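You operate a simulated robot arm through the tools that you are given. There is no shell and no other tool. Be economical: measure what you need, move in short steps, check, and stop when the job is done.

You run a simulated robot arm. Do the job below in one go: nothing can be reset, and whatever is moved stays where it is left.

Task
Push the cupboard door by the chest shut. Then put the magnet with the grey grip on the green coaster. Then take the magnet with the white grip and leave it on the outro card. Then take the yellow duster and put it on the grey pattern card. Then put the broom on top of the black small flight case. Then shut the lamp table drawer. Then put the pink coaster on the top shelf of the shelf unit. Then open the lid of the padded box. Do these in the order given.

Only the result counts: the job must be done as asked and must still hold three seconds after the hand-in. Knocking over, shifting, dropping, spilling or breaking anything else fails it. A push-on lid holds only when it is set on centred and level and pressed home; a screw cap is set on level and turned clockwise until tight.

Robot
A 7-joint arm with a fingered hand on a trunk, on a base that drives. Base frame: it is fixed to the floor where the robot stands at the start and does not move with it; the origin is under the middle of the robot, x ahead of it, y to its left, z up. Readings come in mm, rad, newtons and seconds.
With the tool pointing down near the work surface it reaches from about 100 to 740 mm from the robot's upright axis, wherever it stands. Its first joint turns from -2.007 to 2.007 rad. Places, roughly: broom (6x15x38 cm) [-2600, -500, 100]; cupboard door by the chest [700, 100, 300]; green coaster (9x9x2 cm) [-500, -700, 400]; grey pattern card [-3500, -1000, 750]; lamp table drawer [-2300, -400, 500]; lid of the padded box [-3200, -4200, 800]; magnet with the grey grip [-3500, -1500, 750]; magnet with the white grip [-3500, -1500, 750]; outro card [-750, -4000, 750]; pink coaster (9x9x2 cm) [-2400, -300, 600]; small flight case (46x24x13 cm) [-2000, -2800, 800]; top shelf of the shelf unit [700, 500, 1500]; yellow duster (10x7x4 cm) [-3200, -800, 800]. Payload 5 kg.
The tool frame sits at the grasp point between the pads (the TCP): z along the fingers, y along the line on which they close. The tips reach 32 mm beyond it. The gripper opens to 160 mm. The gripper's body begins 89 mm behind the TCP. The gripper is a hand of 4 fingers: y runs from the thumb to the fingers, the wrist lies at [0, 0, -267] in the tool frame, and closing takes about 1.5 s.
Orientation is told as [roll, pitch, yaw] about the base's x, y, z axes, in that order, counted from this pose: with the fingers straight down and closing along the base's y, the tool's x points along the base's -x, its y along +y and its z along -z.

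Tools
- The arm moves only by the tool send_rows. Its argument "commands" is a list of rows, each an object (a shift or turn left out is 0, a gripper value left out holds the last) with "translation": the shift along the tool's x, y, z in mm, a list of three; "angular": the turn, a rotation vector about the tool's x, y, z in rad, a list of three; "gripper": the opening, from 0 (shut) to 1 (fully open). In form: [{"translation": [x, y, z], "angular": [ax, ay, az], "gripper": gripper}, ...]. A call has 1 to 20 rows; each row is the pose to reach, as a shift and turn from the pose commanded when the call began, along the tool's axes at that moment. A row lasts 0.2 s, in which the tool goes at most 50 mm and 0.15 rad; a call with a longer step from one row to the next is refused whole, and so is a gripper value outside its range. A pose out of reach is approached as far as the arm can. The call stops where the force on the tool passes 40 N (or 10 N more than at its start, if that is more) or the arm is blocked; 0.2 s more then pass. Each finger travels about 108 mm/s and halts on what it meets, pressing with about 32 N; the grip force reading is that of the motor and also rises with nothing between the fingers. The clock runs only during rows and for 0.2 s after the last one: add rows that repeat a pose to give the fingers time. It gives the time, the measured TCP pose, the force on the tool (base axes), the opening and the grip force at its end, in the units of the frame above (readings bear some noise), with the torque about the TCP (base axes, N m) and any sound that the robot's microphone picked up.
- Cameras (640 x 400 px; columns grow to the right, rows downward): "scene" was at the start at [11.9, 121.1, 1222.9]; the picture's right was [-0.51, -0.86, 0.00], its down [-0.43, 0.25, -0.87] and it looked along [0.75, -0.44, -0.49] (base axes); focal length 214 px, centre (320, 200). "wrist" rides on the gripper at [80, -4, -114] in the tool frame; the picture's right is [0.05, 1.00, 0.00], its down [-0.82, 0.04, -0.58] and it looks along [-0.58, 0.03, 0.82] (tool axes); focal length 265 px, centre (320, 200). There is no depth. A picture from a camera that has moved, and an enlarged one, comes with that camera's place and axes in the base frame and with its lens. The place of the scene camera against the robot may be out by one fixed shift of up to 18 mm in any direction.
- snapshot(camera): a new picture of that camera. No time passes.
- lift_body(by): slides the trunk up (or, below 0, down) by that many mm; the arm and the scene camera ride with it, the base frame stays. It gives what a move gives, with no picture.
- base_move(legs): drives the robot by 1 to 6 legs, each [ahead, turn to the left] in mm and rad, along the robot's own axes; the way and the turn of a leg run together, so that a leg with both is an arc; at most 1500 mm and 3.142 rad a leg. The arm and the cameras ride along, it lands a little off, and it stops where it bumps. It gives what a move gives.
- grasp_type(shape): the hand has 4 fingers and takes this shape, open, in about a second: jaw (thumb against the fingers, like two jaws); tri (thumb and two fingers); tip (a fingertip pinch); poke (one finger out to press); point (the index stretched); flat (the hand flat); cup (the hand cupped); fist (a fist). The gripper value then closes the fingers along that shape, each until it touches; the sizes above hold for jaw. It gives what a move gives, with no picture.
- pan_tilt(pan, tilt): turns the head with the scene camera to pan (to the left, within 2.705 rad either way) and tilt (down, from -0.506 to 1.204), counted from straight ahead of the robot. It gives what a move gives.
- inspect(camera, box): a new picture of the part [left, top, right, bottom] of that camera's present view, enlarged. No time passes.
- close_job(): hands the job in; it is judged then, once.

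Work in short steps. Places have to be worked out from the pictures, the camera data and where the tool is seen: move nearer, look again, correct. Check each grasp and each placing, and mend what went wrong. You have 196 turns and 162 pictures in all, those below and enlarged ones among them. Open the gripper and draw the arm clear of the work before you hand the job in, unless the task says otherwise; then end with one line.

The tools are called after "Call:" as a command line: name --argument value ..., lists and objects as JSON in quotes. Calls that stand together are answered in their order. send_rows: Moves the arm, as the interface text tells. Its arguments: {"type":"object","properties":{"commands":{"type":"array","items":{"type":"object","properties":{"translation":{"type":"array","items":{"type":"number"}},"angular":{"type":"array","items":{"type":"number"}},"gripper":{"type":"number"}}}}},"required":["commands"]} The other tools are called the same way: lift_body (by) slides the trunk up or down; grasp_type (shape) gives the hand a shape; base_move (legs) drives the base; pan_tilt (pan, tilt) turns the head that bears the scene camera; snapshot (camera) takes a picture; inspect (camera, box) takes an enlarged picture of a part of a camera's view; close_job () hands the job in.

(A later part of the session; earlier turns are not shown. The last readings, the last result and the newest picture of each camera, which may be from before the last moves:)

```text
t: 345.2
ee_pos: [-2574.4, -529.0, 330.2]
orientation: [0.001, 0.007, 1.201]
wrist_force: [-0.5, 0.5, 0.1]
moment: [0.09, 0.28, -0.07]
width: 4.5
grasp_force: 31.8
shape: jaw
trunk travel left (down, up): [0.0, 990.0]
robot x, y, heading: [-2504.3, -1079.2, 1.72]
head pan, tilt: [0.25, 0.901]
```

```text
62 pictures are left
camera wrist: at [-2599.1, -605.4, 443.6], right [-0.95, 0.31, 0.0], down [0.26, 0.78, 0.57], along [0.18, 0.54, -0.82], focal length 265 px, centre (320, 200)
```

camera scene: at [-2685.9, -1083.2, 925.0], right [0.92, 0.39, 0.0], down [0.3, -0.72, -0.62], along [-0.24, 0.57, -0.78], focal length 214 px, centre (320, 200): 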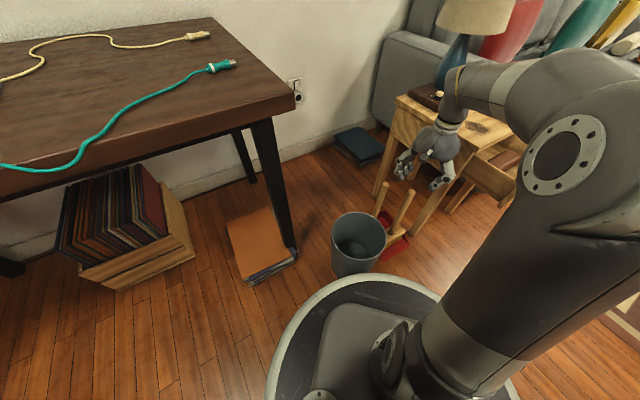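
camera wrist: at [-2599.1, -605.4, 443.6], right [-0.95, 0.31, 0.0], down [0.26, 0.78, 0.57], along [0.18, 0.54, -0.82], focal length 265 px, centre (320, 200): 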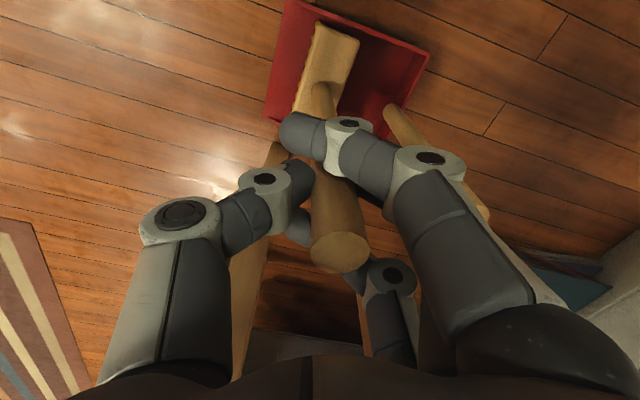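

Fingers wrap the handle. Lifting with the trunk and checking.

Call:
lift_body --by 100

Call:
snapshot --camera "wrist"

```text
t: 346.5
ee_pos: [-2575.3, -528.8, 430.8]
orientation: [0.002, 0.007, 1.203]
wrist_force: [0.4, 1.1, -3.2]
moment: [0.05, 0.13, 0.0]
width: 4.0
grasp_force: 32.0
shape: jaw
trunk travel left (down, up): [-100.0, 890.0]
robot x, y, heading: [-2503.5, -1081.2, 1.72]
head pan, tilt: [0.25, 0.901]
```

```text
61 pictures are left
camera wrist: at [-2599.1, -605.4, 543.5], right [-0.95, 0.31, 0.0], down [0.26, 0.78, 0.57], along [0.18, 0.54, -0.82], focal length 265 px, centre (320, 200)
```

wrist: 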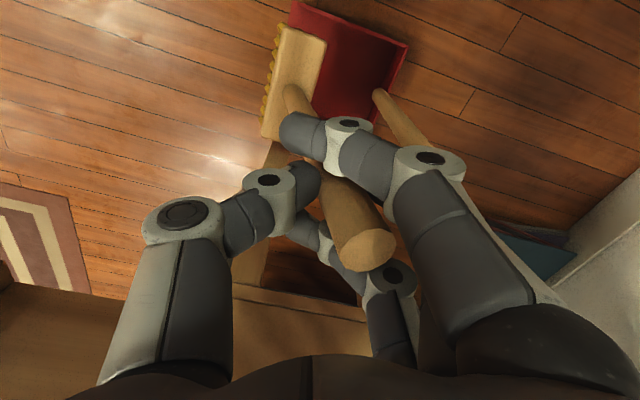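

The broom is lifted but hangs tilted about 13°. I'll raise well above everything, then reverse along the known route toward the work table.

Call:
lift_body --by 400

Call:
lift_body --by 400

Call:
base_move --legs '[[0, 0.846], [-459, 0], [0, 0.576], [-628, 0], [0, -0.656], [-476, 0]]'

Call:
snapshot --camera "wrist"

```text
t: 350.4
ee_pos: [-2574.2, -528.6, 830.9]
orientation: [0.002, 0.007, 1.204]
wrist_force: [-0.6, 1.3, -2.5]
moment: [0.04, 0.09, 0.02]
width: 3.8
grasp_force: 31.6
shape: jaw
trunk travel left (down, up): [-500.0, 490.0]
robot x, y, heading: [-2501.4, -1080.1, 1.716]
head pan, tilt: [0.25, 0.901]
```

```text
t: 354.2
ee_pos: [-2576.4, -529.4, 1231.0]
orientation: [0.001, 0.006, 1.202]
wrist_force: [-0.5, 0.1, -3.7]
moment: [0.02, 0.11, 0.0]
width: 3.9
grasp_force: 32.0
shape: jaw
trunk travel left (down, up): [-900.0, 90.0]
robot x, y, heading: [-2504.5, -1080.1, 1.72]
head pan, tilt: [0.25, 0.901]
```

```text
t: 368.0
ee_pos: [-1552.7, -1259.5, 1231.1]
orientation: [0.001, 0.005, 1.976]
wrist_force: [0.9, -0.5, -1.6]
moment: [0.0, 0.08, -0.01]
width: 3.7
grasp_force: 32.0
shape: jaw
trunk travel left (down, up): [-900.0, 90.0]
robot x, y, heading: [-1118.1, -1605.5, 2.491]
head pan, tilt: [0.25, 0.901]
```

```text
60 pictures are left
camera wrist: at [-1517.2, -1332.5, 1343.8], right [-0.9, -0.44, 0.0], down [-0.36, 0.74, 0.57], along [-0.25, 0.51, -0.82], focal length 265 px, centre (320, 200)
```

wrist: 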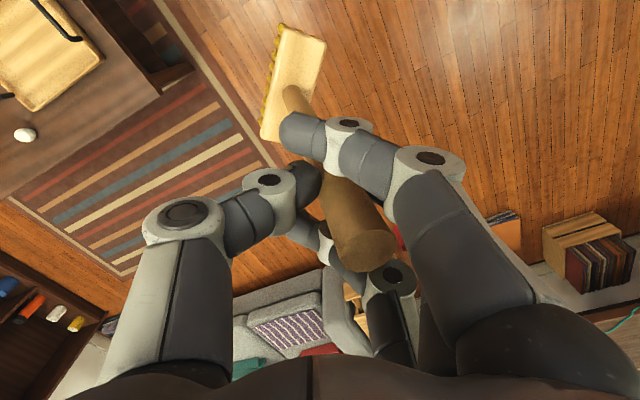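

Call:
base_move --legs '[[0, -0.616], [-728, 0], [0, -1.041]]'

Call:
pan_tilt --pan 2.6 --tilt 0.7

Call:
snapshot --camera "scene"

```text
t: 372.4
ee_pos: [-1141.9, -1433.4, 1229.4]
orientation: [-0.003, 0.004, 1.326]
wrist_force: [-0.3, -0.4, -2.1]
moment: [0.09, -0.21, 0.01]
width: 4.1
grasp_force: 32.0
shape: jaw
trunk travel left (down, up): [-900.0, 90.0]
robot x, y, heading: [-1000.8, -1967.3, 1.706]
head pan, tilt: [0.25, 0.901]
stopped in leg 2: the robot was blocked; the commanded pose is now the measured one
```

```text
t: 374.6
ee_pos: [-1138.5, -1431.7, 1230.1]
orientation: [-0.001, 0.006, 1.323]
wrist_force: [-0.7, 0.7, -3.4]
moment: [0.01, 0.09, 0.0]
width: 3.5
grasp_force: 31.8
shape: jaw
trunk travel left (down, up): [-900.0, 90.0]
robot x, y, heading: [-994.1, -1967.2, 1.703]
head pan, tilt: [2.601, 0.7]
```

```text
59 pictures are left
camera scene: at [-1181.4, -2116.7, 1782.2], right [-0.92, 0.4, 0.0], down [0.25, 0.59, -0.77], along [-0.3, -0.7, -0.64], focal length 214 px, centre (320, 200)
```

scene: 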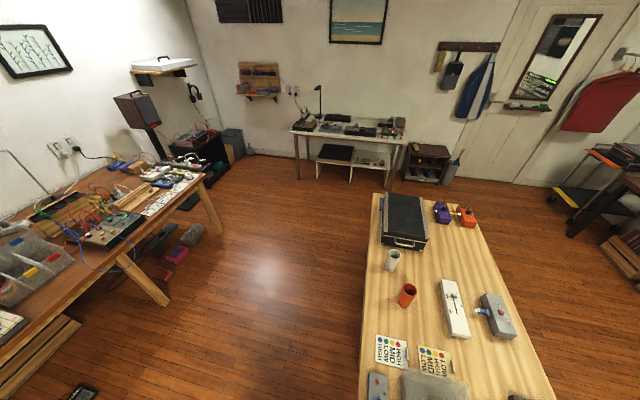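

The base bumped the work table's near corner (it stopped; the table items look undisturbed). I'll back off, swing wider, and go to stand beside the flight case.

Call:
base_move --legs '[[150, 0], [0, 1.041], [-345, 0], [0, -1.842], [-1000, 0], [-437, 0]]'

Call:
lift_body --by 88

Call:
pan_tilt --pan 1.6 --tilt 0.9

Call:
snapshot --camera "scene"

```text
t: 392.0
ee_pos: [-1303.4, -2601.6, 1231.3]
orientation: [0.001, 0.005, 0.511]
wrist_force: [-0.7, -1.0, -1.9]
moment: [0.07, 0.05, 0.0]
width: 3.0
grasp_force: 32.3
shape: jaw
trunk travel left (down, up): [-900.0, 90.0]
robot x, y, heading: [-1594.4, -3074.6, 0.891]
head pan, tilt: [2.601, 0.7]
```

```text
t: 393.2
ee_pos: [-1303.9, -2600.5, 1317.6]
orientation: [0.0, 0.005, 0.509]
wrist_force: [-0.6, 0.4, -3.0]
moment: [0.06, 0.07, 0.02]
width: 3.3
grasp_force: 32.4
shape: jaw
trunk travel left (down, up): [-988.0, 2.0]
robot x, y, heading: [-1600.0, -3070.8, 0.889]
head pan, tilt: [2.601, 0.7]
```

```text
t: 394.5
ee_pos: [-1303.7, -2600.6, 1318.9]
orientation: [-0.001, 0.005, 0.51]
wrist_force: [-0.8, 0.1, -3.6]
moment: [0.0, 0.07, -0.01]
width: 3.3
grasp_force: 32.2
shape: jaw
trunk travel left (down, up): [-988.0, 2.0]
robot x, y, heading: [-1597.0, -3075.4, 0.889]
head pan, tilt: [1.6, 0.901]
```

```text
58 pictures are left
camera scene: at [-1822.2, -2965.6, 1854.0], right [0.6, 0.8, 0.0], down [0.62, -0.47, -0.62], along [-0.49, 0.38, -0.78], focal length 214 px, centre (320, 200)
```

scene: 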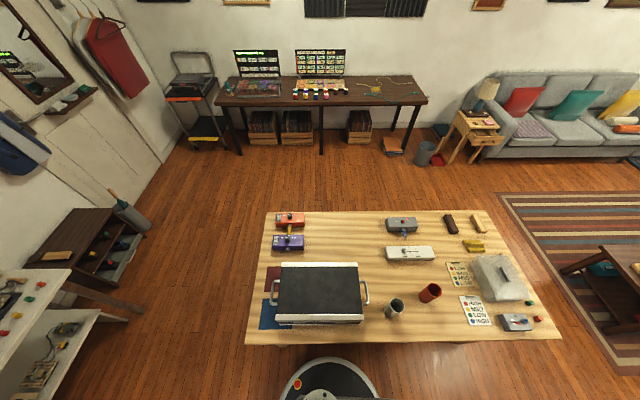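

Clear view of the case on the table. Turning to bring the broom over it at full height.

Call:
base_move --legs '[[0, 1.555]]'

Call:
snapshot --camera "wrist"

Call:
pan_tilt --pan 0.3 --tilt 0.9

Call:
snapshot --camera "scene"

```text
t: 398.7
ee_pos: [-2064.6, -2774.1, 1318.2]
orientation: [-0.002, 0.003, 2.063]
wrist_force: [0.7, 0.0, -2.5]
moment: [-0.06, 0.06, 0.0]
width: 3.4
grasp_force: 32.1
shape: jaw
trunk travel left (down, up): [-988.0, 2.0]
robot x, y, heading: [-1597.0, -3073.7, 2.448]
head pan, tilt: [1.6, 0.901]
```

```text
57 pictures are left
camera wrist: at [-2023.1, -2842.6, 1431.2], right [-0.86, -0.52, 0.0], down [-0.42, 0.7, 0.57], along [-0.3, 0.49, -0.82], focal length 265 px, centre (320, 200)
```

wrist: 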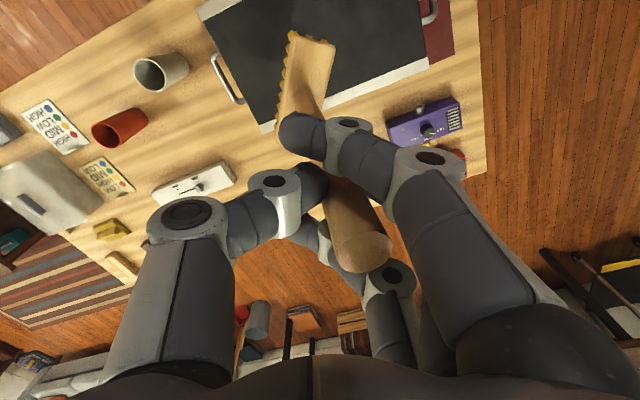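

```text
t: 400.1
ee_pos: [-2065.0, -2774.1, 1318.5]
orientation: [0.0, 0.004, 2.063]
wrist_force: [0.0, 0.4, -2.5]
moment: [-0.06, 0.07, 0.0]
width: 3.1
grasp_force: 32.5
shape: jaw
trunk travel left (down, up): [-988.0, 2.0]
robot x, y, heading: [-1595.3, -3074.2, 2.448]
head pan, tilt: [0.3, 0.901]
```

```text
56 pictures are left
camera scene: at [-1727.1, -3192.8, 1854.0], right [0.39, 0.92, 0.0], down [0.72, -0.3, -0.62], along [-0.57, 0.24, -0.78], focal length 214 px, centre (320, 200)
```

scene: 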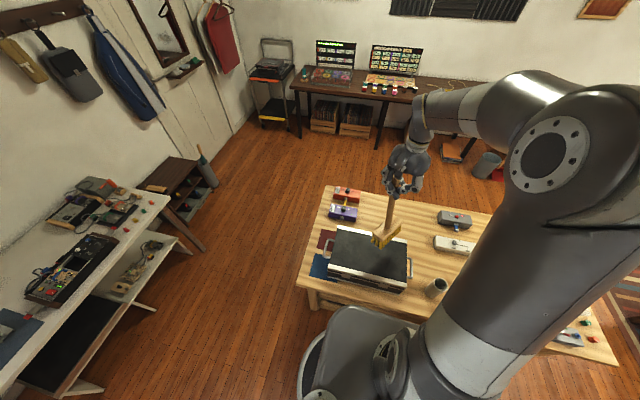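

The case centre is near (-2039,-2805). I'll move over it and tilt the hand to bring the broom upright.

Call:
send_rows --commands '[{"translation": [21, -9, 0]}, {"translation": [42, -17, 0], "angular": [-0.08, -0.02, 0]}, {"translation": [42, -17, 0], "angular": [-0.16, -0.04, 0]}, {"translation": [42, -17, 0], "angular": [-0.235, -0.055, 0]}, {"translation": [42, -17, 0], "angular": [-0.235, -0.055, 0]}]'

Call:
inspect --camera "scene" --box '[300, 100, 480, 300]'

Call:
snapshot --camera "wrist"

```text
t: 401.3
ee_pos: [-2030.1, -2803.0, 1318.2]
orientation: [0.236, -0.051, 2.056]
wrist_force: [-0.3, 0.4, -3.5]
moment: [-0.05, -0.12, 0.0]
width: 3.0
grasp_force: 32.1
shape: jaw
trunk travel left (down, up): [-988.0, 2.0]
robot x, y, heading: [-1595.2, -3070.7, 2.444]
head pan, tilt: [0.3, 0.901]
```

```text
2.00 times, centred on (390, 200) of scene
camera zoom: at [-1727.9, -3192.5, 1853.9], right [0.39, 0.92, 0.0], down [0.72, -0.3, -0.62], along [-0.57, 0.24, -0.78], focal length 429 px, centre (180, 200)
```

zoom: 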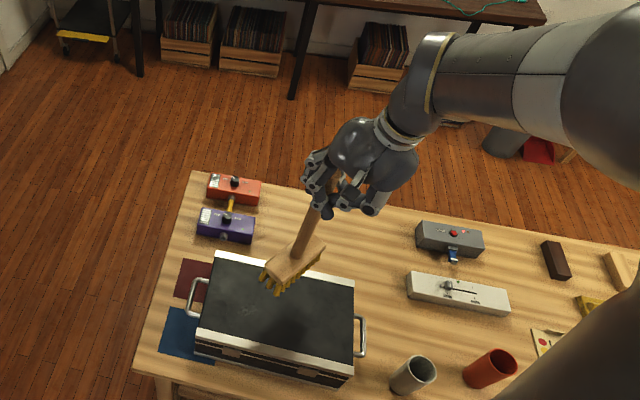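

```text
54 pictures are left
camera wrist: at [-1963.1, -2864.3, 1422.1], right [-0.83, -0.51, 0.23], down [-0.28, 0.74, 0.61], along [-0.48, 0.44, -0.76], focal length 265 px, centre (320, 200)
```

wrist: 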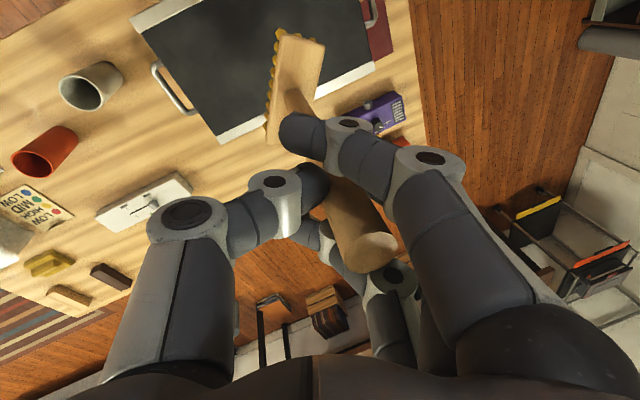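

The broom is close to vertical above the case. Lowering 90 mm with the trunk, then checking.

Call:
lift_body --by -90

Call:
inspect --camera "scene" --box '[300, 100, 480, 300]'

```text
t: 402.6
ee_pos: [-2029.9, -2802.8, 1228.8]
orientation: [0.236, -0.051, 2.058]
wrist_force: [-0.1, -0.2, -3.4]
moment: [-0.01, -0.1, 0.03]
width: 3.3
grasp_force: 32.0
shape: jaw
trunk travel left (down, up): [-898.0, 92.0]
robot x, y, heading: [-1597.2, -3073.6, 2.448]
head pan, tilt: [0.3, 0.901]
```

```text
2.00 times, centred on (390, 200) of scene
camera zoom: at [-1727.0, -3192.8, 1764.0], right [0.39, 0.92, 0.0], down [0.72, -0.3, -0.62], along [-0.57, 0.24, -0.78], focal length 429 px, centre (180, 200)
```

zoom: 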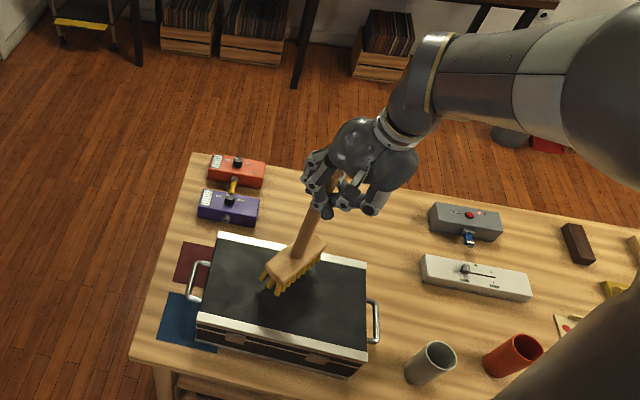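

Call:
lift_body --by -22

Call:
lift_body --by -6

Call:
lift_body --by -6

Call:
inspect --camera "scene" --box '[340, 140, 480, 280]'

```text
t: 403.3
ee_pos: [-2028.9, -2802.5, 1206.3]
orientation: [0.235, -0.051, 2.056]
wrist_force: [0.5, 0.3, -2.6]
moment: [-0.05, -0.07, -0.01]
width: 3.4
grasp_force: 32.2
shape: jaw
trunk travel left (down, up): [-876.0, 114.0]
robot x, y, heading: [-1595.3, -3078.5, 2.445]
head pan, tilt: [0.3, 0.901]
```

```text
t: 403.8
ee_pos: [-2028.7, -2802.7, 1200.0]
orientation: [0.236, -0.049, 2.056]
wrist_force: [-1.1, 0.1, -1.2]
moment: [-0.01, -0.07, -0.02]
width: 3.5
grasp_force: 31.6
shape: jaw
trunk travel left (down, up): [-870.0, 120.0]
robot x, y, heading: [-1596.9, -3072.2, 2.447]
head pan, tilt: [0.3, 0.901]
```

```text
t: 404.4
ee_pos: [-2029.4, -2801.6, 1195.6]
orientation: [0.237, -0.057, 2.055]
wrist_force: [-2.5, 2.7, 26.9]
moment: [-0.23, 0.49, -0.04]
width: 4.7
grasp_force: 32.1
shape: jaw
trunk travel left (down, up): [-864.0, 126.0]
robot x, y, heading: [-1597.2, -3074.6, 2.445]
head pan, tilt: [0.3, 0.901]
```

```text
2.86 times, centred on (410, 210) of scene
camera zoom: at [-1725.6, -3193.2, 1730.5], right [0.39, 0.92, 0.0], down [0.72, -0.3, -0.62], along [-0.57, 0.24, -0.78], focal length 613 px, centre (63, 171)
```

zoom: 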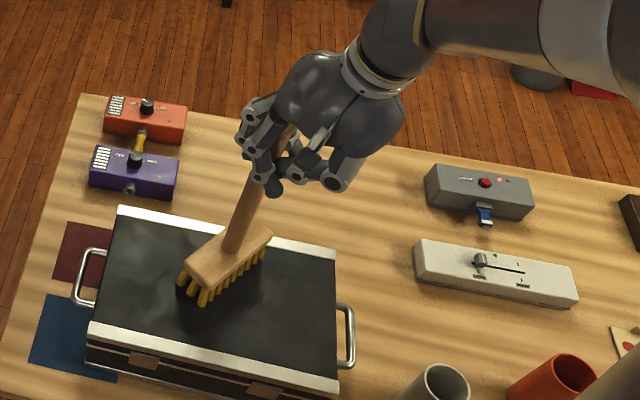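

The broom's bristles press on the case. I'll relieve the force, then open just slightly so the fingers could still catch it, and see whether it stands.

Call:
lift_body --by 3

Call:
send_rows --commands '[{"gripper": 0.1}, {"gripper": 0.2}, {"gripper": 0.28}, {"gripper": 0.28}, {"gripper": 0.28}, {"gripper": 0.28}]'

Call:
inspect --camera "scene" --box '[340, 140, 480, 280]'

Call:
snapshot --camera "wrist"

```text
t: 404.9
ee_pos: [-2028.4, -2803.8, 1198.1]
orientation: [0.236, -0.051, 2.058]
wrist_force: [-2.0, 1.6, 16.7]
moment: [-0.19, 0.4, -0.03]
width: 4.9
grasp_force: 32.3
shape: jaw
trunk travel left (down, up): [-867.0, 123.0]
robot x, y, heading: [-1596.2, -3076.4, 2.444]
head pan, tilt: [0.3, 0.901]
```

```text
t: 406.3
ee_pos: [-2030.2, -2803.0, 1197.3]
orientation: [0.235, -0.051, 2.055]
wrist_force: [-0.2, -0.2, 0.2]
moment: [-0.02, -0.02, 0.0]
width: 44.3
grasp_force: 0.0
shape: jaw
trunk travel left (down, up): [-867.0, 123.0]
robot x, y, heading: [-1595.6, -3071.3, 2.443]
head pan, tilt: [0.3, 0.901]
```

```text
2.86 times, centred on (410, 210) of scene
camera zoom: at [-1726.8, -3192.9, 1733.0], right [0.39, 0.92, 0.0], down [0.72, -0.3, -0.62], along [-0.57, 0.24, -0.78], focal length 613 px, centre (63, 171)
```

zoom: 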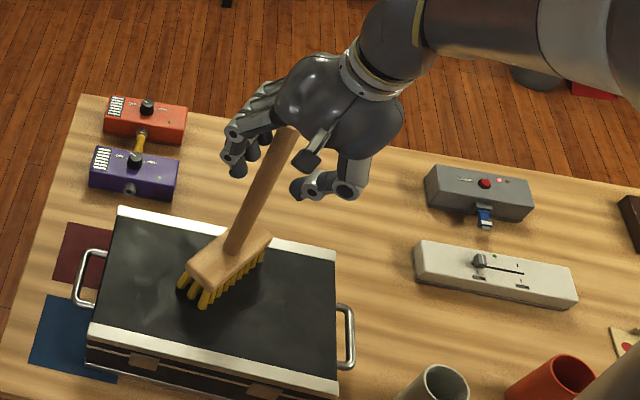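

```text
50 pictures are left
camera wrist: at [-1962.4, -2864.7, 1301.6], right [-0.83, -0.51, 0.23], down [-0.28, 0.74, 0.61], along [-0.48, 0.44, -0.76], focal length 265 px, centre (320, 200)
```

wrist: 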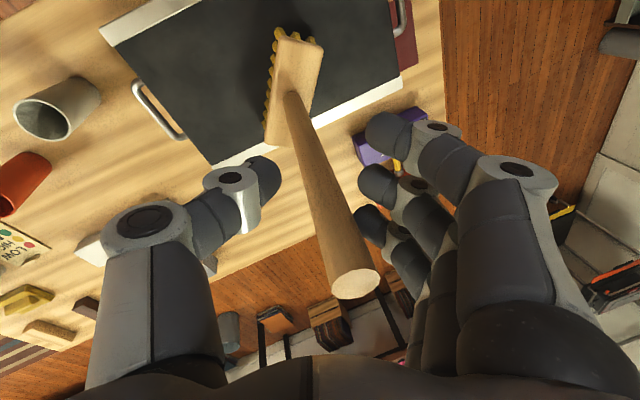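

It stands on its own with zero force on the hand. Opening wider and rising clear.

Call:
send_rows --commands '[{"gripper": 0.4}, {"gripper": 0.55}, {"gripper": 0.65}, {"gripper": 0.65}]'

Call:
lift_body --by 120

Call:
inspect --camera "scene" --box '[320, 140, 480, 300]'

```text
t: 407.3
ee_pos: [-2029.7, -2802.3, 1196.7]
orientation: [0.237, -0.05, 2.056]
wrist_force: [-0.6, 0.5, 0.7]
moment: [-0.03, -0.01, 0.0]
width: 103.7
grasp_force: 0.0
shape: jaw
trunk travel left (down, up): [-867.0, 123.0]
robot x, y, heading: [-1595.7, -3076.2, 2.447]
head pan, tilt: [0.3, 0.901]
```

```text
t: 408.8
ee_pos: [-2030.7, -2801.6, 1317.7]
orientation: [0.235, -0.051, 2.056]
wrist_force: [0.2, 0.1, 0.2]
moment: [0.02, 0.0, 0.0]
width: 103.9
grasp_force: 0.0
shape: jaw
trunk travel left (down, up): [-987.0, 3.0]
robot x, y, heading: [-1595.6, -3072.5, 2.447]
head pan, tilt: [0.3, 0.901]
```

```text
2.50 times, centred on (400, 220) of scene
camera zoom: at [-1726.9, -3192.9, 1852.9], right [0.39, 0.92, 0.0], down [0.72, -0.3, -0.62], along [-0.57, 0.24, -0.78], focal length 536 px, centre (120, 150)
```

zoom: 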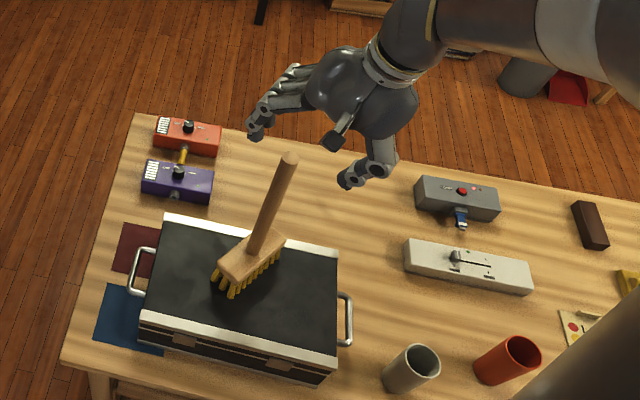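

The broom stands stably on the case. I'll back off, level and close the hand, then drive to the lamp table's front for the drawer.

Call:
base_move --legs '[[-180, 0]]'

Call:
send_rows --commands '[{"translation": [20, 0, 0], "angular": [0.12, 0.025, 0], "gripper": 0}, {"translation": [50, 0, 0], "angular": [0.236, 0.05, 0]}, {"translation": [80, 0, 0], "angular": [0.236, 0.05, 0]}, {"translation": [80, 0, 0], "angular": [0.236, 0.05, 0]}, {"translation": [80, 0, 0], "angular": [0.236, 0.05, 0]}, {"translation": [80, 0, 0], "angular": [0.236, 0.05, 0]}]'

Call:
base_move --legs '[[0, -1.446], [1448, 0], [0, 1.225], [492, 0]]'

Call:
lift_body --by -400

```text
t: 410.3
ee_pos: [-1891.5, -2919.6, 1317.9]
orientation: [0.235, -0.052, 2.055]
wrist_force: [-0.2, -0.1, -0.5]
moment: [0.02, 0.01, 0.02]
width: 103.4
grasp_force: 0.0
shape: jaw
trunk travel left (down, up): [-987.0, 3.0]
robot x, y, heading: [-1456.5, -3189.9, 2.446]
head pan, tilt: [0.3, 0.901]
```

```text
t: 411.7
ee_pos: [-1855.4, -2988.2, 1313.4]
orientation: [-0.003, -0.001, 2.061]
wrist_force: [0.4, 0.0, -0.6]
moment: [-0.01, -0.02, -0.04]
width: 0.1
grasp_force: 32.1
shape: jaw
trunk travel left (down, up): [-987.0, 3.0]
robot x, y, heading: [-1458.1, -3191.6, 2.447]
head pan, tilt: [0.3, 0.901]
```

```text
t: 428.0
ee_pos: [-1282.5, -1309.0, 1312.6]
orientation: [-0.002, 0.001, 1.817]
wrist_force: [-0.3, -0.3, 0.1]
moment: [-0.04, -0.03, 0.0]
width: 0.0
grasp_force: 32.1
shape: jaw
trunk travel left (down, up): [-987.0, 3.0]
robot x, y, heading: [-946.4, -1602.3, 2.199]
head pan, tilt: [0.3, 0.901]
```

```text
t: 431.8
ee_pos: [-1282.1, -1309.9, 914.4]
orientation: [0.0, -0.003, 1.82]
wrist_force: [0.3, -0.4, 0.1]
moment: [0.0, -0.02, 0.02]
width: 0.0
grasp_force: 31.8
shape: jaw
trunk travel left (down, up): [-587.0, 403.0]
robot x, y, heading: [-941.9, -1598.1, 2.206]
head pan, tilt: [0.3, 0.901]
```

Call:
base_move --legs '[[0, 0.48], [609, 0], [0, -0.421], [640, 0], [0, 0.165]]'

Call:
pan_tilt --pan 0.3 --tilt 0.8

Call:
snapshot --camera "scene"

Call:
snapshot --camera "wrist"

```text
t: 441.7
ee_pos: [-2291.4, -634.3, 912.6]
orientation: [-0.001, -0.002, 2.047]
wrist_force: [0.0, 0.5, -1.4]
moment: [-0.01, 0.01, 0.0]
width: 0.0
grasp_force: 31.7
shape: jaw
trunk travel left (down, up): [-587.0, 403.0]
robot x, y, heading: [-1898.9, -838.5, 2.431]
head pan, tilt: [0.3, 0.901]
```

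```text
t: 442.4
ee_pos: [-2291.0, -632.2, 912.4]
orientation: [-0.001, -0.003, 2.049]
wrist_force: [0.1, -0.5, 0.2]
moment: [0.02, -0.03, 0.0]
width: 0.0
grasp_force: 32.2
shape: jaw
trunk travel left (down, up): [-587.0, 403.0]
robot x, y, heading: [-1897.0, -836.3, 2.431]
head pan, tilt: [0.3, 0.799]
```

```text
48 pictures are left
camera scene: at [-2035.3, -955.1, 1460.9], right [0.4, 0.92, 0.0], down [0.66, -0.29, -0.7], along [-0.64, 0.28, -0.72], focal length 214 px, centre (320, 200)
```

scene: 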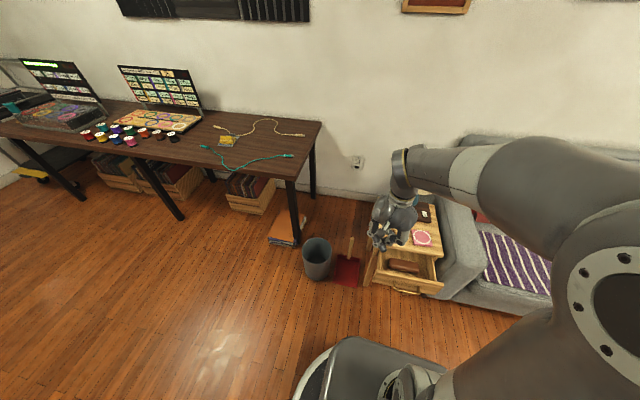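

```text
47 pictures are left
camera wrist: at [-2250.2, -702.9, 1026.0], right [-0.86, -0.5, 0.0], down [-0.41, 0.7, 0.58], along [-0.29, 0.5, -0.82], focal length 265 px, centre (320, 200)
```

wrist: 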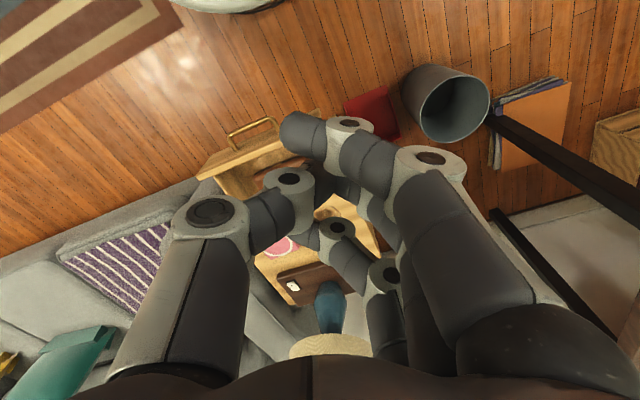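

The drawer is open about 110 mm; panel centre near (-2255,-445), pushing direction (-0.77,0.64). I'll place the closed hand in front of it, then lower.

Call:
send_rows --commands '[{"translation": [-12, -40, 0], "angular": [0, 0, -0.1]}, {"translation": [-24, -80, 0], "angular": [0, 0, -0.2]}, {"translation": [-36, -120, 0], "angular": [0, 0, -0.3]}, {"translation": [-48, -161, 0], "angular": [0, 0, -0.4]}, {"translation": [-48, -161, 0], "angular": [0, 0, -0.4]}]'

Call:
lift_body --by -300

Call:
snapshot --camera "wrist"

Call:
snapshot --camera "scene"

```text
t: 443.6
ee_pos: [-2168.5, -517.0, 912.8]
orientation: [-0.002, 0.002, 2.448]
wrist_force: [0.1, 0.5, 0.9]
moment: [0.0, 0.04, -0.01]
width: 0.0
grasp_force: 32.2
shape: jaw
trunk travel left (down, up): [-587.0, 403.0]
robot x, y, heading: [-1898.6, -840.9, 2.432]
head pan, tilt: [0.3, 0.799]
```

```text
t: 446.6
ee_pos: [-2170.0, -516.5, 614.1]
orientation: [-0.001, 0.0, 2.446]
wrist_force: [-0.6, 0.6, 0.1]
moment: [-0.01, 0.0, 0.0]
width: 0.0
grasp_force: 32.1
shape: jaw
trunk travel left (down, up): [-287.0, 703.0]
robot x, y, heading: [-1895.9, -841.1, 2.434]
head pan, tilt: [0.3, 0.799]
```

```text
46 pictures are left
camera wrist: at [-2105.5, -565.1, 726.0], right [-0.6, -0.8, 0.0], down [-0.65, 0.49, 0.58], along [-0.46, 0.35, -0.82], focal length 265 px, centre (320, 200)
```

wrist: 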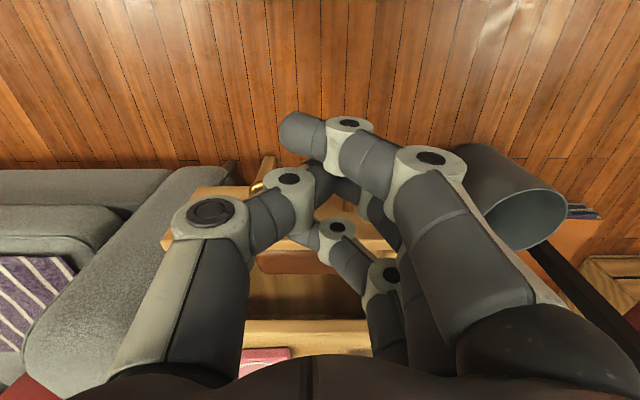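

```text
45 pictures are left
camera scene: at [-2035.2, -955.0, 1160.9], right [0.4, 0.92, 0.0], down [0.66, -0.29, -0.7], along [-0.64, 0.28, -0.72], focal length 214 px, centre (320, 200)
```

scene: 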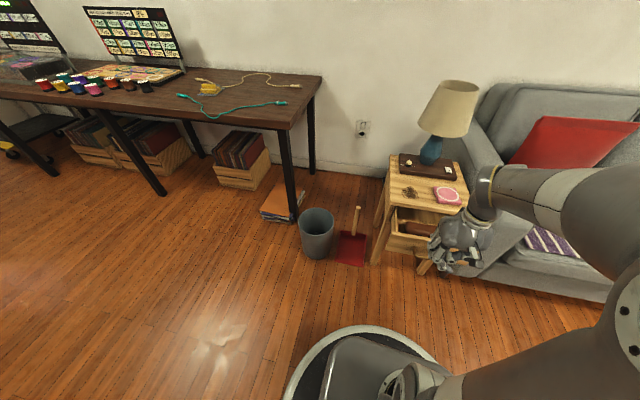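

Geometry agrees: the panel face is about 108 mm ahead. I'm lowering to drawer height with a small sideways shift off the handle, then pushing.

Call:
lift_body --by -122

Call:
send_rows --commands '[{"translation": [0, 30, 0]}, {"translation": [-25, 30, 0]}, {"translation": [-50, 30, 0]}, {"translation": [-70, 30, 0]}, {"translation": [-90, 30, 0]}, {"translation": [-110, 30, 0]}, {"translation": [-130, 30, 0]}]'

Call:
snapshot --camera "scene"

```text
t: 448.1
ee_pos: [-2171.0, -516.7, 492.3]
orientation: [-0.003, -0.001, 2.447]
wrist_force: [-0.1, -0.2, 0.1]
moment: [0.0, -0.03, -0.02]
width: 0.0
grasp_force: 31.8
shape: jaw
trunk travel left (down, up): [-165.0, 825.0]
robot x, y, heading: [-1897.5, -839.3, 2.43]
head pan, tilt: [0.3, 0.799]
```

```text
t: 449.7
ee_pos: [-2288.4, -454.6, 491.5]
orientation: [-0.002, -0.001, 2.448]
wrist_force: [-0.6, -0.1, 0.3]
moment: [0.01, -0.01, 0.02]
width: 0.0
grasp_force: 31.6
shape: jaw
trunk travel left (down, up): [-165.0, 825.0]
robot x, y, heading: [-1898.7, -837.6, 2.428]
head pan, tilt: [0.3, 0.799]
```

```text
44 pictures are left
camera scene: at [-2035.1, -955.1, 1038.9], right [0.4, 0.92, 0.0], down [0.66, -0.29, -0.7], along [-0.64, 0.28, -0.72], focal length 214 px, centre (320, 200)
```

scene: 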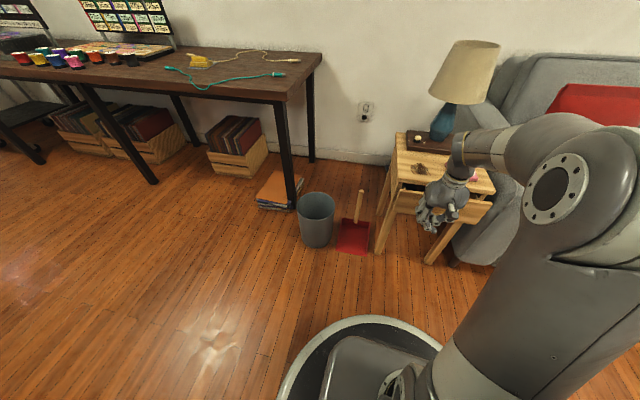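

Call:
send_rows --commands '[{"translation": [-20, 0, 0]}, {"translation": [-40, 0, 0]}, {"translation": [-55, 0, 0]}, {"translation": [-70, 0, 0]}, {"translation": [-85, 0, 0]}]'

Call:
inspect --camera "scene" --box '[370, 100, 530, 280]'

Call:
snapshot --camera "wrist"

```text
t: 450.5
ee_pos: [-2326.9, -428.6, 489.2]
orientation: [0.004, 0.016, 2.438]
wrist_force: [7.7, -10.2, 7.3]
moment: [0.11, 0.03, -0.02]
width: 0.2
grasp_force: 32.1
shape: jaw
trunk travel left (down, up): [-165.0, 825.0]
robot x, y, heading: [-1895.2, -837.3, 2.426]
head pan, tilt: [0.3, 0.799]
stopped in row 4: the force on the tool passed its limit at 54 N (the readings are from after the stop); the commanded pose is now the measured one
```

```text
2.22 times, centred on (450, 190) of scene
camera zoom: at [-2034.2, -956.1, 1039.0], right [0.4, 0.92, 0.0], down [0.66, -0.29, -0.7], along [-0.64, 0.28, -0.72], focal length 477 px, centre (31, 222)
```

zoom: 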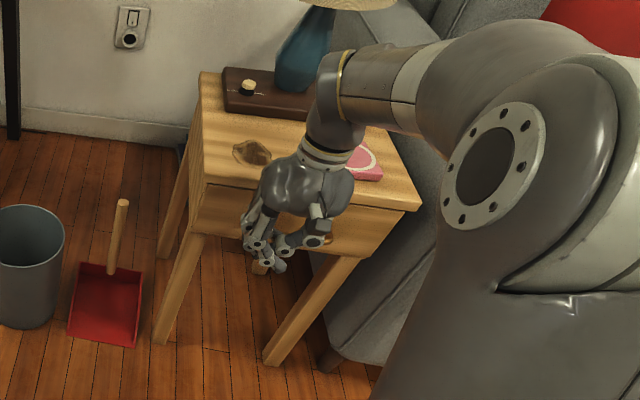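

```text
42 pictures are left
camera wrist: at [-2263.3, -474.9, 603.9], right [-0.61, -0.8, 0.01], down [-0.66, 0.5, 0.56], along [-0.45, 0.34, -0.83], focal length 265 px, centre (320, 200)
```

wrist: 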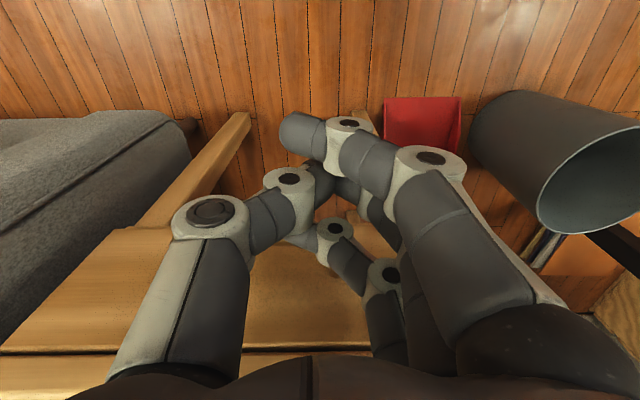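

The drawer is home. I'll retract from the panel and rise, then check it and look at the pink coaster.

Call:
send_rows --commands '[{"translation": [30, 0, 0]}, {"translation": [70, 0, 0]}, {"translation": [110, 0, 0]}]'

Call:
lift_body --by 300

Call:
inspect --camera "scene" --box '[370, 180, 550, 320]'

Call:
snapshot --camera "wrist"

```text
t: 451.3
ee_pos: [-2242.1, -495.9, 490.5]
orientation: [0.003, 0.016, 2.44]
wrist_force: [-0.1, -0.4, 0.3]
moment: [-0.02, -0.02, -0.01]
width: 0.0
grasp_force: 31.8
shape: jaw
trunk travel left (down, up): [-165.0, 825.0]
robot x, y, heading: [-1899.0, -836.0, 2.43]
head pan, tilt: [0.3, 0.799]
```

```text
t: 454.3
ee_pos: [-2243.6, -495.8, 791.5]
orientation: [0.004, 0.017, 2.44]
wrist_force: [0.0, -0.8, -0.1]
moment: [-0.03, 0.0, 0.01]
width: 0.3
grasp_force: 32.6
shape: jaw
trunk travel left (down, up): [-465.0, 525.0]
robot x, y, heading: [-1898.2, -841.1, 2.428]
head pan, tilt: [0.3, 0.799]
```

```text
2.86 times, centred on (460, 250) of scene
camera zoom: at [-2035.1, -955.2, 1338.9], right [0.4, 0.92, 0.0], down [0.66, -0.29, -0.7], along [-0.64, 0.28, -0.72], focal length 613 px, centre (-80, 57)
```

zoom: 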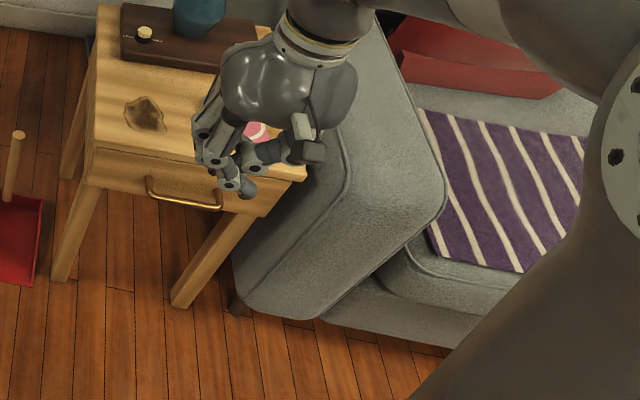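

```text
40 pictures are left
camera wrist: at [-2180.5, -543.7, 904.8], right [-0.61, -0.8, 0.0], down [-0.66, 0.5, 0.56], along [-0.45, 0.34, -0.83], focal length 265 px, centre (320, 200)
```

wrist: 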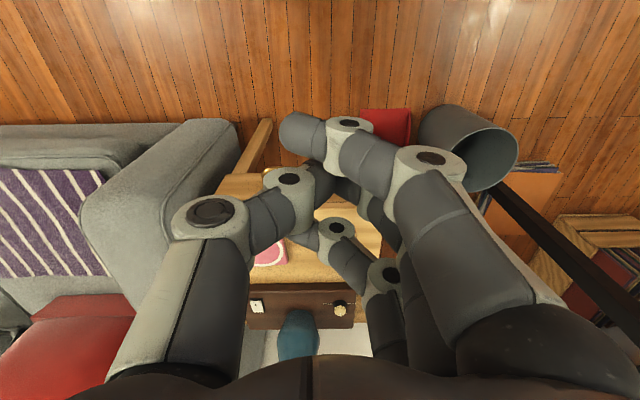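

The drawer is flush. Now the pink coaster near (-2380,-292): I'll open the hand, retract a bit, drive 250 ahead, and look from above.

Call:
send_rows --commands '[{"translation": [30, -15, 0], "gripper": 0.8}, {"translation": [60, -30, 0]}, {"translation": [90, -45, 0]}, {"translation": [110, -60, 0]}]'

Call:
base_move --legs '[[250, 0]]'

Call:
snapshot --camera "wrist"

Call:
snapshot --camera "scene"

```text
t: 455.3
ee_pos: [-2121.9, -521.8, 792.3]
orientation: [0.004, 0.016, 2.44]
wrist_force: [0.1, -0.7, -0.6]
moment: [0.02, 0.0, 0.0]
width: 127.6
grasp_force: 0.0
shape: jaw
trunk travel left (down, up): [-465.0, 525.0]
robot x, y, heading: [-1898.8, -838.7, 2.428]
head pan, tilt: [0.3, 0.799]
```

```text
t: 457.1
ee_pos: [-2312.7, -353.6, 791.3]
orientation: [0.003, 0.016, 2.437]
wrist_force: [0.6, -0.7, 0.5]
moment: [0.01, -0.02, -0.04]
width: 127.7
grasp_force: 0.0
shape: jaw
trunk travel left (down, up): [-465.0, 525.0]
robot x, y, heading: [-2092.9, -672.8, 2.431]
head pan, tilt: [0.3, 0.799]
```

```text
39 pictures are left
camera wrist: at [-2249.6, -401.9, 905.9], right [-0.61, -0.79, 0.0], down [-0.65, 0.5, 0.56], along [-0.45, 0.34, -0.83], focal length 265 px, centre (320, 200)
```

wrist: 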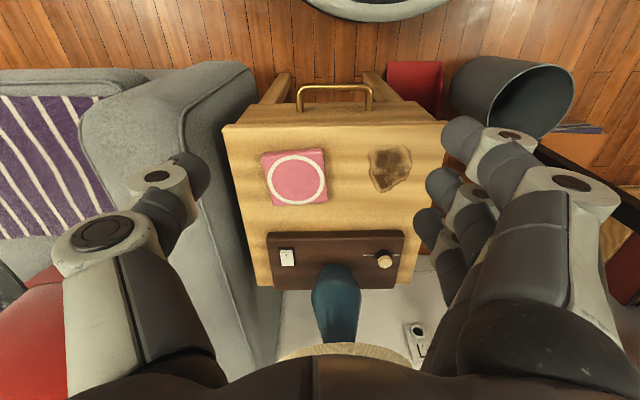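

```text
38 pictures are left
camera scene: at [-2227.1, -789.0, 1338.9], right [0.4, 0.92, 0.0], down [0.66, -0.29, -0.7], along [-0.64, 0.28, -0.72], focal length 214 px, centre (320, 200)
```

scene: 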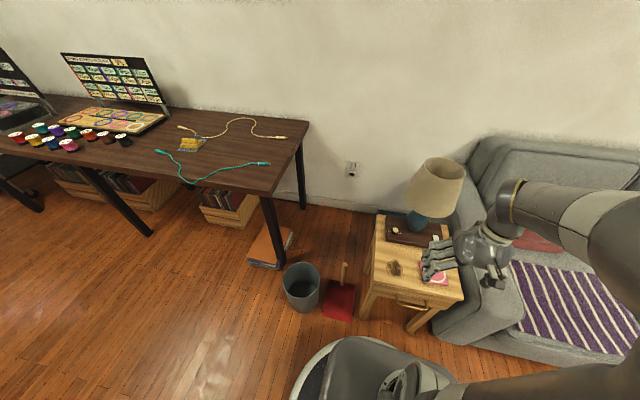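

The coaster is aligned with the hand. I'll move over it and lower to about z 690 to refine.

Call:
send_rows --commands '[{"translation": [-33, -9, 0], "angular": [0.003, -0.016, 0]}, {"translation": [-66, -18, 0], "angular": [0.003, -0.016, 0]}, {"translation": [-100, -28, 0], "angular": [0.003, -0.016, 0]}, {"translation": [-100, -28, 0], "angular": [0.003, -0.016, 0]}]'

Call:
lift_body --by -90

Call:
snapshot --camera "wrist"

```text
t: 458.1
ee_pos: [-2370.8, -268.7, 789.8]
orientation: [-0.001, 0.0, 2.439]
wrist_force: [-0.5, 0.5, 0.3]
moment: [-0.02, -0.04, 0.0]
width: 127.7
grasp_force: 0.1
shape: jaw
trunk travel left (down, up): [-465.0, 525.0]
robot x, y, heading: [-2087.2, -675.6, 2.429]
head pan, tilt: [0.3, 0.799]
```

```text
t: 459.4
ee_pos: [-2370.4, -268.3, 699.5]
orientation: [0.0, 0.001, 2.439]
wrist_force: [0.3, 0.6, 1.1]
moment: [-0.02, 0.01, 0.0]
width: 127.7
grasp_force: 0.1
shape: jaw
trunk travel left (down, up): [-375.0, 615.0]
robot x, y, heading: [-2093.1, -673.5, 2.421]
head pan, tilt: [0.3, 0.799]
```

```text
37 pictures are left
camera wrist: at [-2306.5, -317.6, 813.1], right [-0.61, -0.79, 0.0], down [-0.65, 0.5, 0.58], along [-0.46, 0.35, -0.82], focal length 265 px, centre (320, 200)
```

wrist: 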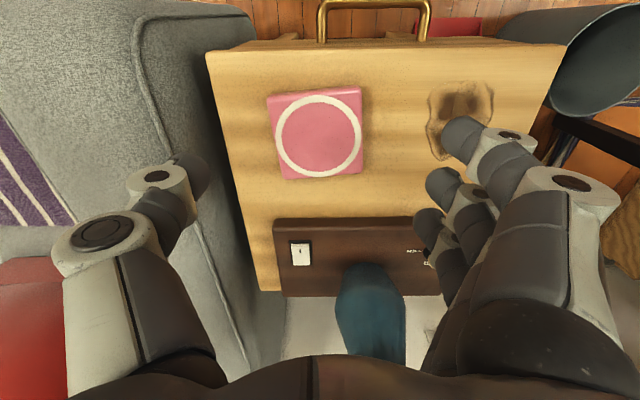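

The coaster top is at z≈562, centre (-2383,-257), turned ~0.1 rad. Aligning, then lowering to grip height.

Call:
send_rows --commands '[{"translation": [-9, 0, 0], "angular": [0, 0, -0.1], "gripper": 0.72}, {"translation": [-9, 0, 0], "angular": [0, 0, -0.1]}, {"translation": [-9, 0, 0], "angular": [0, 0, -0.1]}]'

Call:
lift_body --by -95

Call:
snapshot --camera "wrist"

```text
t: 460.2
ee_pos: [-2377.1, -262.1, 700.0]
orientation: [0.0, 0.0, 2.536]
wrist_force: [-0.6, -0.2, 0.2]
moment: [-0.02, -0.04, 0.01]
width: 115.7
grasp_force: 0.0
shape: jaw
trunk travel left (down, up): [-375.0, 615.0]
robot x, y, heading: [-2090.1, -675.3, 2.421]
head pan, tilt: [0.3, 0.799]
```

```text
t: 461.5
ee_pos: [-2376.5, -263.1, 605.5]
orientation: [0.001, 0.0, 2.538]
wrist_force: [0.1, 0.3, -1.2]
moment: [0.04, 0.01, 0.03]
width: 115.5
grasp_force: 0.1
shape: jaw
trunk travel left (down, up): [-280.0, 710.0]
robot x, y, heading: [-2092.7, -670.4, 2.42]
head pan, tilt: [0.3, 0.799]
```

```text
36 pictures are left
camera wrist: at [-2308.6, -305.1, 717.9], right [-0.52, -0.85, 0.0], down [-0.69, 0.43, 0.58], along [-0.49, 0.3, -0.82], focal length 265 px, centre (320, 200)
```

wrist: 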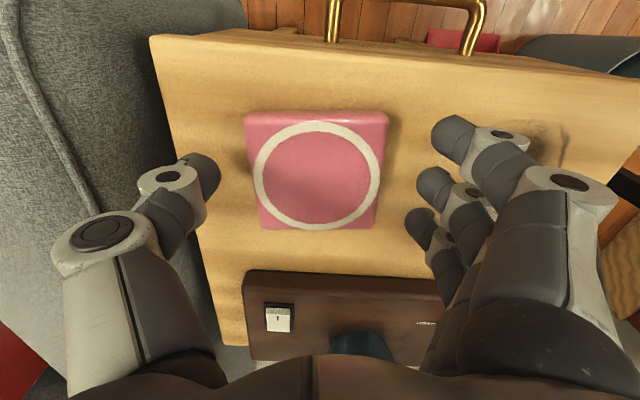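

Call:
lift_body --by -22

Call:
send_rows --commands '[{"translation": [0, 0, 3]}, {"translation": [0, 0, 6]}, {"translation": [0, 0, 6]}]'

Call:
snapshot --camera "wrist"

```text
t: 462.2
ee_pos: [-2377.8, -263.5, 583.2]
orientation: [-0.001, 0.001, 2.537]
wrist_force: [0.3, 0.0, 0.3]
moment: [0.01, 0.0, -0.03]
width: 115.4
grasp_force: 0.1
shape: jaw
trunk travel left (down, up): [-258.0, 732.0]
robot x, y, heading: [-2086.7, -671.7, 2.424]
head pan, tilt: [0.3, 0.799]
```

```text
t: 462.9
ee_pos: [-2376.9, -260.7, 582.7]
orientation: [-0.001, -0.01, 2.535]
wrist_force: [4.9, -1.6, 23.5]
moment: [-1.69, 0.5, 0.4]
width: 115.1
grasp_force: 0.1
shape: jaw
trunk travel left (down, up): [-258.0, 732.0]
robot x, y, heading: [-2089.7, -674.2, 2.429]
head pan, tilt: [0.3, 0.799]
stopped in row 3: the force on the tool passed its limit at 42 N (the readings are from after the stop); the commanded pose is now the measured one
```

```text
35 pictures are left
camera wrist: at [-2307.8, -304.5, 694.0], right [-0.53, -0.85, 0.0], down [-0.69, 0.43, 0.59], along [-0.5, 0.31, -0.81], focal length 265 px, centre (320, 200)
```

wrist: 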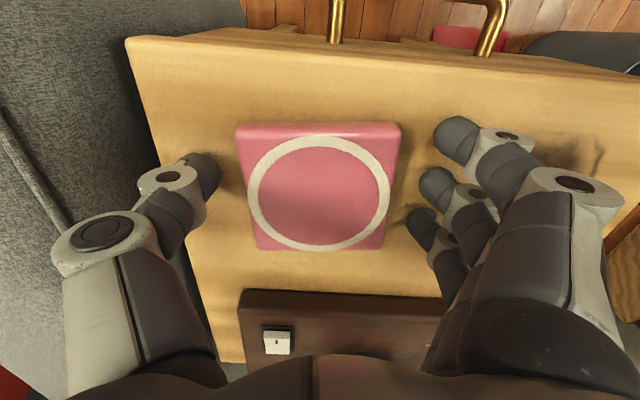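

Tips are on the table top. Raising 3 mm and closing on the coaster.

Call:
send_rows --commands '[{"translation": [0, 0, -3]}, {"translation": [0, 0, -3], "gripper": 0.4}, {"translation": [0, 0, -3], "gripper": 0.3}, {"translation": [0, 0, -3], "gripper": 0.3}, {"translation": [0, 0, -3], "gripper": 0.3}]'

Call:
lift_body --by 60

Call:
snapshot --camera "wrist"

```text
t: 464.1
ee_pos: [-2377.7, -262.2, 582.0]
orientation: [-0.001, -0.005, 2.535]
wrist_force: [-4.0, -2.9, 12.4]
moment: [-0.85, 0.39, -0.14]
width: 81.4
grasp_force: 32.1
shape: jaw
trunk travel left (down, up): [-258.0, 732.0]
robot x, y, heading: [-2091.6, -674.0, 2.427]
head pan, tilt: [0.3, 0.799]
```

```text
t: 465.1
ee_pos: [-2377.9, -261.3, 642.5]
orientation: [-0.001, -0.004, 2.536]
wrist_force: [-0.6, -0.1, -1.0]
moment: [0.02, 0.0, -0.01]
width: 81.2
grasp_force: 32.4
shape: jaw
trunk travel left (down, up): [-318.0, 672.0]
robot x, y, heading: [-2092.0, -674.7, 2.426]
head pan, tilt: [0.3, 0.799]
```

```text
34 pictures are left
camera wrist: at [-2308.3, -304.4, 754.8], right [-0.53, -0.85, 0.0], down [-0.69, 0.43, 0.58], along [-0.49, 0.31, -0.81], focal length 265 px, centre (320, 200)
```

wrist: 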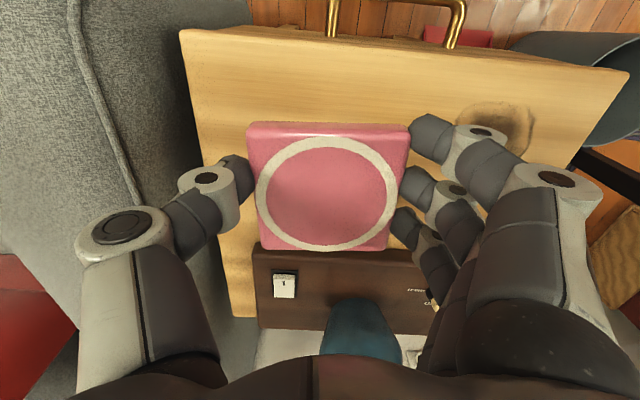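

The coaster is held. I'll back away, raise, and drive the rug corridor back to the shelf unit.

Call:
lift_body --by 200

Call:
base_move --legs '[[-350, 0], [0, -1.401], [1000, 0], [818, 0], [0, -1.634]]'

Call:
lift_body --by 400

```text
t: 467.3
ee_pos: [-2376.7, -261.1, 842.0]
orientation: [-0.002, -0.006, 2.535]
wrist_force: [-0.1, 0.5, -1.3]
moment: [-0.05, -0.03, 0.03]
width: 81.4
grasp_force: 31.8
shape: jaw
trunk travel left (down, up): [-518.0, 472.0]
robot x, y, heading: [-2089.5, -674.8, 2.428]
head pan, tilt: [0.3, 0.799]
```

```text
t: 485.6
ee_pos: [-567.2, 270.3, 843.3]
orientation: [-0.001, -0.007, -0.495]
wrist_force: [-0.1, -0.3, 0.4]
moment: [0.02, -0.01, -0.01]
width: 81.1
grasp_force: 32.1
shape: jaw
trunk travel left (down, up): [-518.0, 472.0]
robot x, y, heading: [-900.0, 648.2, -0.601]
head pan, tilt: [0.3, 0.799]
```

```text
t: 489.4
ee_pos: [-565.3, 270.6, 1243.4]
orientation: [-0.002, -0.005, -0.494]
wrist_force: [0.1, 0.3, -0.8]
moment: [0.01, 0.03, -0.03]
width: 80.9
grasp_force: 31.7
shape: jaw
trunk travel left (down, up): [-918.0, 72.0]
robot x, y, heading: [-898.5, 648.3, -0.601]
head pan, tilt: [0.3, 0.799]
```

Call:
pan_tilt --pan 0.5 --tilt 0.3

Call:
snapshot --camera "scene"

```text
t: 490.4
ee_pos: [-567.0, 269.5, 1243.4]
orientation: [-0.003, -0.005, -0.494]
wrist_force: [-0.1, 0.3, -1.4]
moment: [0.01, 0.0, -0.01]
width: 81.1
grasp_force: 31.8
shape: jaw
trunk travel left (down, up): [-918.0, 72.0]
robot x, y, heading: [-899.3, 653.4, -0.599]
head pan, tilt: [0.499, 0.3]
```

```text
33 pictures are left
camera scene: at [-772.8, 812.5, 1836.2], right [-0.1, -0.99, 0.0], down [-0.29, 0.03, -0.95], along [0.95, -0.1, -0.3], focal length 214 px, centre (320, 200)
```

scene: 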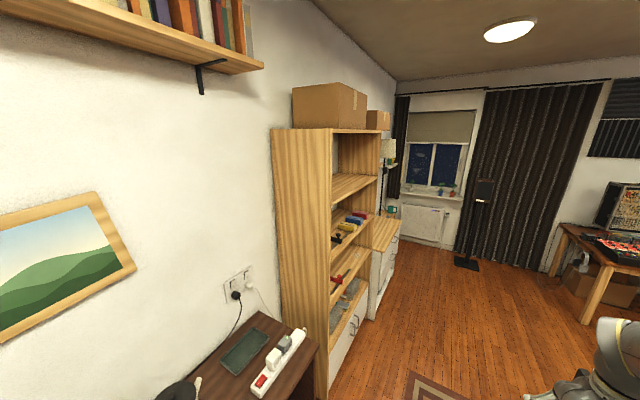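

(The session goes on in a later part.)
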